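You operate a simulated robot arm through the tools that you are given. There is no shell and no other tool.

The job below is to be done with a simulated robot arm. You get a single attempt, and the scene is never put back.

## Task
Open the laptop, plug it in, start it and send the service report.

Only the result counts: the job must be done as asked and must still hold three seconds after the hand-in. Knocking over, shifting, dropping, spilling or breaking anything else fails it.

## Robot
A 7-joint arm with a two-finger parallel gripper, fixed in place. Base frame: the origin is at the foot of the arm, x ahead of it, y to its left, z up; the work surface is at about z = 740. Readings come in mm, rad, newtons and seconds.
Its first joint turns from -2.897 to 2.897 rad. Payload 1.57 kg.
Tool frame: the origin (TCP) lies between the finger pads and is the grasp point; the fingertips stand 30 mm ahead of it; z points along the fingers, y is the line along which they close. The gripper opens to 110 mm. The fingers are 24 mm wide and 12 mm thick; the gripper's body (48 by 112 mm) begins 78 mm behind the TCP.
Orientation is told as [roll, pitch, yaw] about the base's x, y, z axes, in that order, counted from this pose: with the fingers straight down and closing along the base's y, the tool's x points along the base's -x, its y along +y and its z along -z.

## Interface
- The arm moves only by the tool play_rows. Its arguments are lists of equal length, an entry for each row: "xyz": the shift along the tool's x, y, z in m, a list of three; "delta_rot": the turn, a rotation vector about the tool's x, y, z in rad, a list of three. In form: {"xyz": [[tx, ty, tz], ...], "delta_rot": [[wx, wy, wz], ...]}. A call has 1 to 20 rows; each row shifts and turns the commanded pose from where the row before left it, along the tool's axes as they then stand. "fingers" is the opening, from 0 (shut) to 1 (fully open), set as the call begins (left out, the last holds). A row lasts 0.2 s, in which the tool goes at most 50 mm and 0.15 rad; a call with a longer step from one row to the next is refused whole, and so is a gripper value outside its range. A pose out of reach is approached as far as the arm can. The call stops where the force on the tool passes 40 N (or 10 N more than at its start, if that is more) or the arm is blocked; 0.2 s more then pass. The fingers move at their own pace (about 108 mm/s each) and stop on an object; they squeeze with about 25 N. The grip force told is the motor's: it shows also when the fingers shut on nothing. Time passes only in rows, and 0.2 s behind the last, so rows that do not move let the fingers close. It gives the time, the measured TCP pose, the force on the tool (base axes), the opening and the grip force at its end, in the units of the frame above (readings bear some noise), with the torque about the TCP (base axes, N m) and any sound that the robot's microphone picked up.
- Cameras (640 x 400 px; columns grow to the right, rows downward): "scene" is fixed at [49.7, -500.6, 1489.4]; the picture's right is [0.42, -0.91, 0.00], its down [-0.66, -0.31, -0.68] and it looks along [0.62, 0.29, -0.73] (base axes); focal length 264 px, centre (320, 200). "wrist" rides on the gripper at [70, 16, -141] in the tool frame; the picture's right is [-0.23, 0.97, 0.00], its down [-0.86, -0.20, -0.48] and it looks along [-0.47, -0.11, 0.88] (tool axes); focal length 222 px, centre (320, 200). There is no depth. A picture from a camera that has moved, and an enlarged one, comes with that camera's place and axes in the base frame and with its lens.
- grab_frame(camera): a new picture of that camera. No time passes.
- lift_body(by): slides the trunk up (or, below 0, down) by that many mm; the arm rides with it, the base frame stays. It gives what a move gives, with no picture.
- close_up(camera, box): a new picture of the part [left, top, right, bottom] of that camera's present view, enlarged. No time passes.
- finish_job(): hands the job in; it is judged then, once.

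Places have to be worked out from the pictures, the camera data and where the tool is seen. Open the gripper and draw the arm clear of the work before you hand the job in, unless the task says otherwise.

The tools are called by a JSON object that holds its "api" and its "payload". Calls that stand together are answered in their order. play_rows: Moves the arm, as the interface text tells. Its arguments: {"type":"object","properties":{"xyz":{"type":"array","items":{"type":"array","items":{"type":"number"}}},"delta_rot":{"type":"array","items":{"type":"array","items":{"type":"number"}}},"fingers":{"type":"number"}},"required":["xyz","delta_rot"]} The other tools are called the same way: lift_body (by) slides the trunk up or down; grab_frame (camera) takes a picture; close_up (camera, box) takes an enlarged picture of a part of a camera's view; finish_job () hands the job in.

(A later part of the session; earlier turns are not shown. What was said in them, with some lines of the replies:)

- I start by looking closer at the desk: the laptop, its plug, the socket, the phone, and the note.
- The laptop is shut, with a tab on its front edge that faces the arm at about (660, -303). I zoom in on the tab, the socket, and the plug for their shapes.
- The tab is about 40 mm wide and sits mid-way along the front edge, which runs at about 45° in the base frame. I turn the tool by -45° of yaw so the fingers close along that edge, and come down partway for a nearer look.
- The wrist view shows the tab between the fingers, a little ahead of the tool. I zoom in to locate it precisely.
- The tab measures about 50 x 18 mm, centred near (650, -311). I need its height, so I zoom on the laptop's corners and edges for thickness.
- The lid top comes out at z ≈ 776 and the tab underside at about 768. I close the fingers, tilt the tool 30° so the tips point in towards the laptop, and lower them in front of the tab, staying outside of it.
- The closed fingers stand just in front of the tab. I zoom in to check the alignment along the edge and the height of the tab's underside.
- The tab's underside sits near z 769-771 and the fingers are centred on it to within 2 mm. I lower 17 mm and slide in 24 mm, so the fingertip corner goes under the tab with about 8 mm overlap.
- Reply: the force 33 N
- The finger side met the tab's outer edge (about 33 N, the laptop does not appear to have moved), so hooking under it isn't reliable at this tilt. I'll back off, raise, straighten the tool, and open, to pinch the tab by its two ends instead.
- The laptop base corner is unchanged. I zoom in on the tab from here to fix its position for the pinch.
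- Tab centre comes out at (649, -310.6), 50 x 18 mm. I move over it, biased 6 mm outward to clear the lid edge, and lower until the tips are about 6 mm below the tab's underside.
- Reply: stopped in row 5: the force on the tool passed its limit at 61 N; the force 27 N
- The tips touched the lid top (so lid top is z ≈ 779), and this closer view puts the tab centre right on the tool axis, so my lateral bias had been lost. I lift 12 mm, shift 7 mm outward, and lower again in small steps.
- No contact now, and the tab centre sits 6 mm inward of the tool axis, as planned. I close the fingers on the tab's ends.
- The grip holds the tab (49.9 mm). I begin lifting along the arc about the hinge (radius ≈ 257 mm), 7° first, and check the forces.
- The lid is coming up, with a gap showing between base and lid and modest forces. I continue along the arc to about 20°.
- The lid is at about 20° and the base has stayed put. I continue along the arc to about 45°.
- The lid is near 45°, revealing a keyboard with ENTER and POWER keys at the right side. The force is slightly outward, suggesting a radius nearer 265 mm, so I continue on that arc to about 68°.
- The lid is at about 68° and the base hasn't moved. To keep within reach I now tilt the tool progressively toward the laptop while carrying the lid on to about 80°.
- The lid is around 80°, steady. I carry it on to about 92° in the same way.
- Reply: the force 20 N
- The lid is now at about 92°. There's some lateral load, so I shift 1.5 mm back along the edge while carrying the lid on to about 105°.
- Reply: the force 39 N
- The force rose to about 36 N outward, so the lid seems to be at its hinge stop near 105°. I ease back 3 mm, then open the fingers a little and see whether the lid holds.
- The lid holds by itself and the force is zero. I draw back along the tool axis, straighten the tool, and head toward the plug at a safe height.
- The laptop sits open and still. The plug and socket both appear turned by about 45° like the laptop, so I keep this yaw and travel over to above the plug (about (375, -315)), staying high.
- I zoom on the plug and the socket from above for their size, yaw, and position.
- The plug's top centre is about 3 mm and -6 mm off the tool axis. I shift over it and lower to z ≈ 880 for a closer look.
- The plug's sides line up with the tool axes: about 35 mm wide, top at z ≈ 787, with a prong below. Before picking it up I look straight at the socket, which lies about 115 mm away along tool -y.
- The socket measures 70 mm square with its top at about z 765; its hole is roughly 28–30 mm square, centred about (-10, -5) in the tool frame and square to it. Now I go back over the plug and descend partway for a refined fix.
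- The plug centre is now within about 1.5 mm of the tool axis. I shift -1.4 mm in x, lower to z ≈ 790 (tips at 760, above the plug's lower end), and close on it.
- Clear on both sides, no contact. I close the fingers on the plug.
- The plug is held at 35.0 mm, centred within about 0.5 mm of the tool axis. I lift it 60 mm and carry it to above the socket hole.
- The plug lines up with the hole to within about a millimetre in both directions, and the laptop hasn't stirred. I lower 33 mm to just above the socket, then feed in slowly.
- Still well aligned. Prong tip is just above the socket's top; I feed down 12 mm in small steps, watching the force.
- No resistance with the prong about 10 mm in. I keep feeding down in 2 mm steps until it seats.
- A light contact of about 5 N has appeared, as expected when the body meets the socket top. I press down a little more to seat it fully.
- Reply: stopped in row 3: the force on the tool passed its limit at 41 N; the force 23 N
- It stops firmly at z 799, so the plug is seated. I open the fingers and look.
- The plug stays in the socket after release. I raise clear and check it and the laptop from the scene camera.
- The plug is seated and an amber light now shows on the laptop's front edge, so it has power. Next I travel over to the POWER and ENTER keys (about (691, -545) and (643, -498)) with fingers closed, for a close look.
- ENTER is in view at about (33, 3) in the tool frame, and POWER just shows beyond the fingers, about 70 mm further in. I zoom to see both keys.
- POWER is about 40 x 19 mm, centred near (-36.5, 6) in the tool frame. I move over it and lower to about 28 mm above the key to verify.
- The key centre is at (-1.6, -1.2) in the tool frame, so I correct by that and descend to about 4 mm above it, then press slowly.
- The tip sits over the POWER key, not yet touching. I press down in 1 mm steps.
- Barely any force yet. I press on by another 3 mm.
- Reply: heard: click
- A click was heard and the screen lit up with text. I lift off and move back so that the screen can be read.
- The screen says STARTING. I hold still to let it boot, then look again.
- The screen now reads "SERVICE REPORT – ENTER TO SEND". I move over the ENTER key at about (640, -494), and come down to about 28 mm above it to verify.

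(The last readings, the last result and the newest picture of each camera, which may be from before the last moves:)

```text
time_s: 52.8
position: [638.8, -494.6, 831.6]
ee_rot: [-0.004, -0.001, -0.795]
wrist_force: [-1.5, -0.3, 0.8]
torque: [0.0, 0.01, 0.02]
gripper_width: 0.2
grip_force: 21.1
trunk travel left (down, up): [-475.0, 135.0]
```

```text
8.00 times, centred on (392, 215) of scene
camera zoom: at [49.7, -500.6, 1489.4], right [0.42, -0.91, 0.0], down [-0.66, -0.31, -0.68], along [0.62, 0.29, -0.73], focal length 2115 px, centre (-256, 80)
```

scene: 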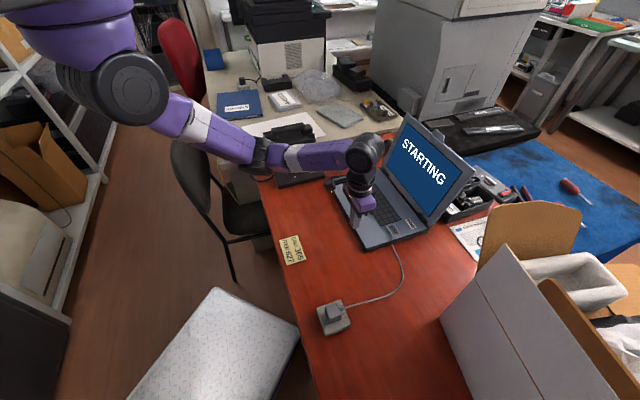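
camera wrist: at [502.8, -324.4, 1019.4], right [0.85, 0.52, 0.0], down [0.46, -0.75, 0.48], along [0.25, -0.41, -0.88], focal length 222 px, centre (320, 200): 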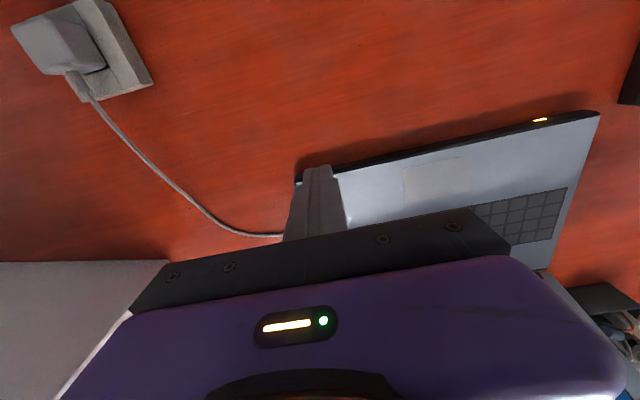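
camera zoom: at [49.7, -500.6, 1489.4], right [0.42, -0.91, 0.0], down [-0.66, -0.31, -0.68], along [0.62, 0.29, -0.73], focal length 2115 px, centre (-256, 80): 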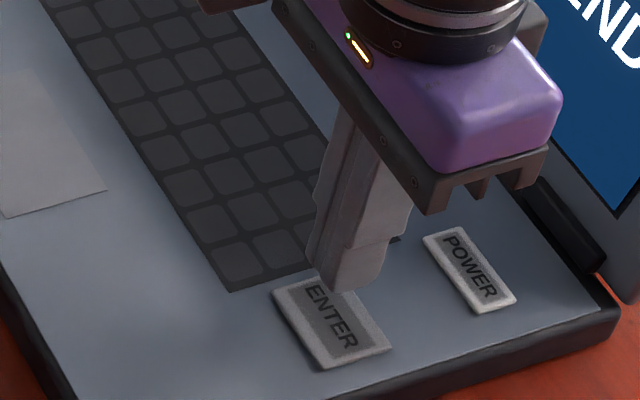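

ENTER's centre is within 2 mm of the tool axis. I correct slightly, descend, and press in 1 mm steps as before.

{"api": "play_rows", "payload": {"xyz": [[-0.0015, 0, 0.012], [0, 0, 0.011], [0, 0, 0.003], [0, 0, 0.002], [0, 0, 0.001], [0, 0, 0.001], [0, 0, 0.001], [0, 0, 0.001]], "delta_rot": [[0, 0, 0], [0, 0, 0], [0, 0, 0], [0, 0, 0], [0, 0, 0], [0, 0, 0], [0, 0, 0], [0, 0, 0]]}}

```text
time_s: 54.6
position: [641.1, -493.7, 798.0]
ee_rot: [-0.002, -0.002, -0.795]
wrist_force: [0.6, 0.0, 1.9]
torque: [-0.02, 0.0, 0.02]
gripper_width: 0.0
grip_force: 21.4
trunk travel left (down, up): [-475.0, 135.0]
heard: click
```

A click was heard. I lift straight off and move back to read the screen.

{"api": "play_rows", "payload": {"xyz": [[0, 0, -0.02], [0, 0, -0.04], [0.02, 0, -0.03], [0.045, 0, 0], [0.045, 0, 0], [0.045, 0, 0], [0, 0, 0], [0, 0, 0]], "delta_rot": [[0, 0, 0], [0, 0, 0], [0, 0, 0], [0, 0, 0], [0, 0, 0], [0, 0, 0], [0, 0, 0], [0, 0, 0]]}}

{"api": "close_up", "payload": {"camera": "scene", "box": [360, 100, 488, 240]}}

{"api": "grab_frame", "payload": {"camera": "scene"}}

```text
time_s: 56.4
position: [532.9, -385.6, 886.9]
ee_rot: [-0.002, -0.001, -0.795]
wrist_force: [-0.7, -0.3, 0.1]
torque: [-0.02, -0.01, 0.0]
gripper_width: 0.0
grip_force: 20.9
trunk travel left (down, up): [-475.0, 135.0]
```

```text
2.86 times, centred on (424, 170) of scene
camera zoom: at [49.7, -500.6, 1489.4], right [0.42, -0.91, 0.0], down [-0.66, -0.31, -0.68], along [0.62, 0.29, -0.73], focal length 756 px, centre (23, 286)
```

zoom: 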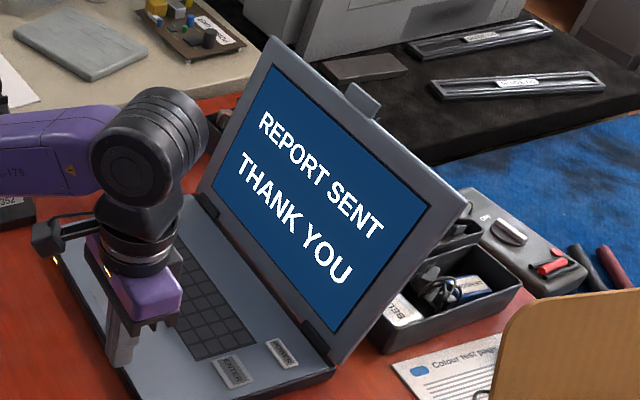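

```text
taken
```

scene: 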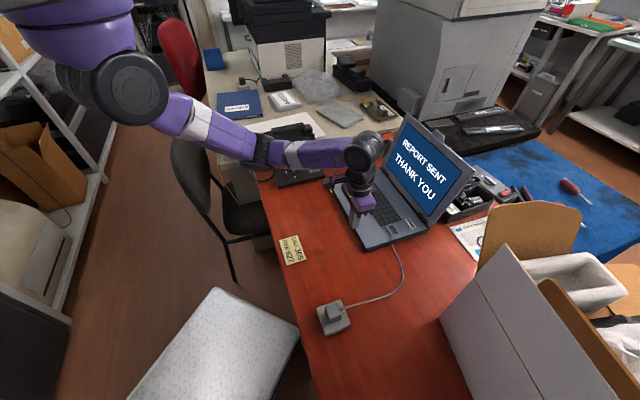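

The screen reads "REPORT SENT – THANK YOU". I raise the arm, draw it well clear of the desk toward its starting place, and open the gripper.

{"api": "play_rows", "payload": {"xyz": [[0, 0, -0.045], [0, 0, -0.045], [0, 0, -0.045], [0, 0, -0.045], [0, 0, -0.045], [0, 0, -0.045], [0.035, 0.028, 0], [0.035, 0.028, 0], [0.035, 0.028, 0], [0.035, 0.028, 0], [0, 0, 0], [0, 0, 0]], "delta_rot": [[0, 0, 0], [0, 0, 0], [0, 0, 0], [0, 0, 0], [0, 0, 0], [0, 0, 0], [0, 0, 0], [0, 0, 0], [0, 0, 0], [0, 0, 0], [0, 0, 0], [0, 0, 0]], "fingers": 1}}

{"api": "grab_frame", "payload": {"camera": "scene"}}

{"api": "close_up", "payload": {"camera": "scene", "box": [296, 285, 376, 335]}}

{"api": "close_up", "payload": {"camera": "scene", "box": [320, 100, 480, 250]}}

```text
time_s: 59.0
position: [513.7, -204.0, 1156.9]
ee_rot: [-0.004, 0.0, -0.793]
wrist_force: [0.0, -0.6, -0.1]
torque: [0.0, 0.01, -0.05]
gripper_width: 110.0
grip_force: 0.0
trunk travel left (down, up): [-475.0, 135.0]
```

```text
taken
```

scene: 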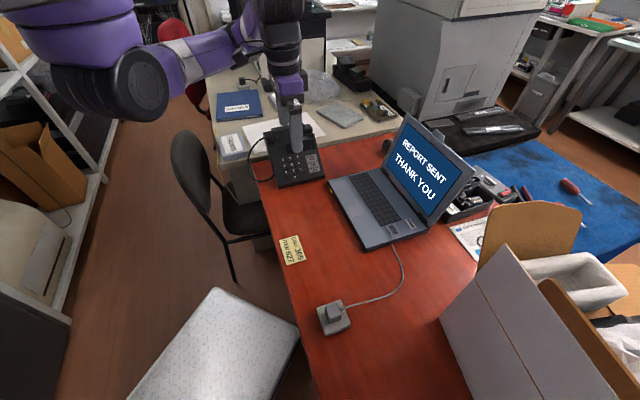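

```text
8.00 times, centred on (336, 310) of scene
camera zoom: at [49.7, -500.6, 1489.4], right [0.42, -0.91, 0.0], down [-0.66, -0.31, -0.68], along [0.62, 0.29, -0.73], focal length 2115 px, centre (192, -680)
```

zoom: 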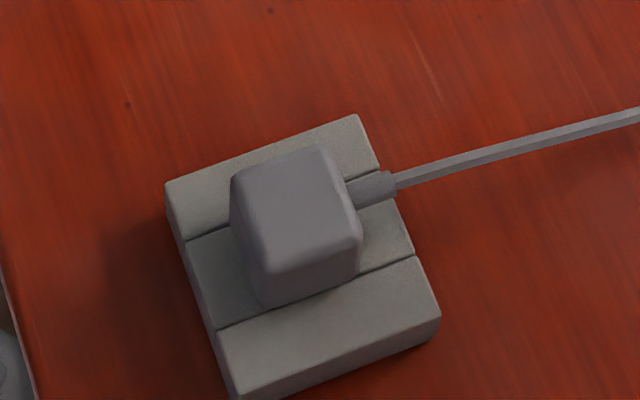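

```text
2.67 times, centred on (400, 175) of scene
camera zoom: at [49.7, -500.6, 1489.4], right [0.42, -0.91, 0.0], down [-0.66, -0.31, -0.68], along [0.62, 0.29, -0.73], focal length 705 px, centre (107, 267)
```

zoom: 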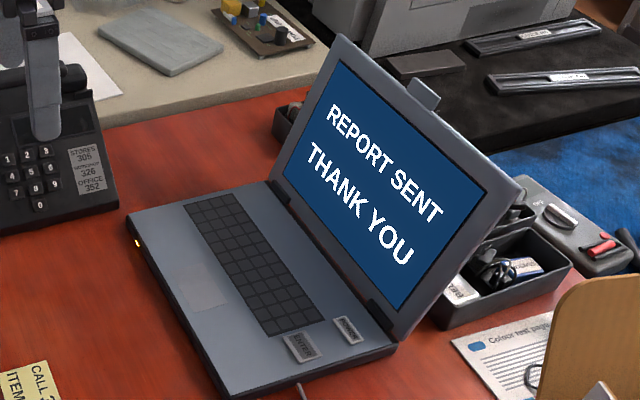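

The laptop is open and running with "REPORT SENT – THANK YOU" on screen. The plug is seated, the charge light is on, nothing else has moved, and the arm is clear with the gripper open. I hand the job in.

{"api": "finish_job", "payload": {}}

```text
The job is handed in.
```

The laptop is open, plugged in and started, and the service report is sent. The last picture before I handed in showed "REPORT SENT – THANK YOU" on the screen.

- **Opening:** I lifted the lid by its front tab to about 105°, where it seems to reach its stop. It stays there by itself.
- **Power:** The plug is seated in the desk socket, and the amber light on the laptop's front edge is on.
- **Start and send:** I pressed POWER, waited for the "ENTER TO SEND" prompt, then pressed ENTER once. Both keys gave an audible click.

On the way to gripping the tab, the fingers pushed the laptop's front edge (about 33 N), and then came down on the lid (the arm stopped at 61 N). The pictures show no shift or damage from either. Nothing else on the desk appears to have moved, and the arm is clear with the gripper open.
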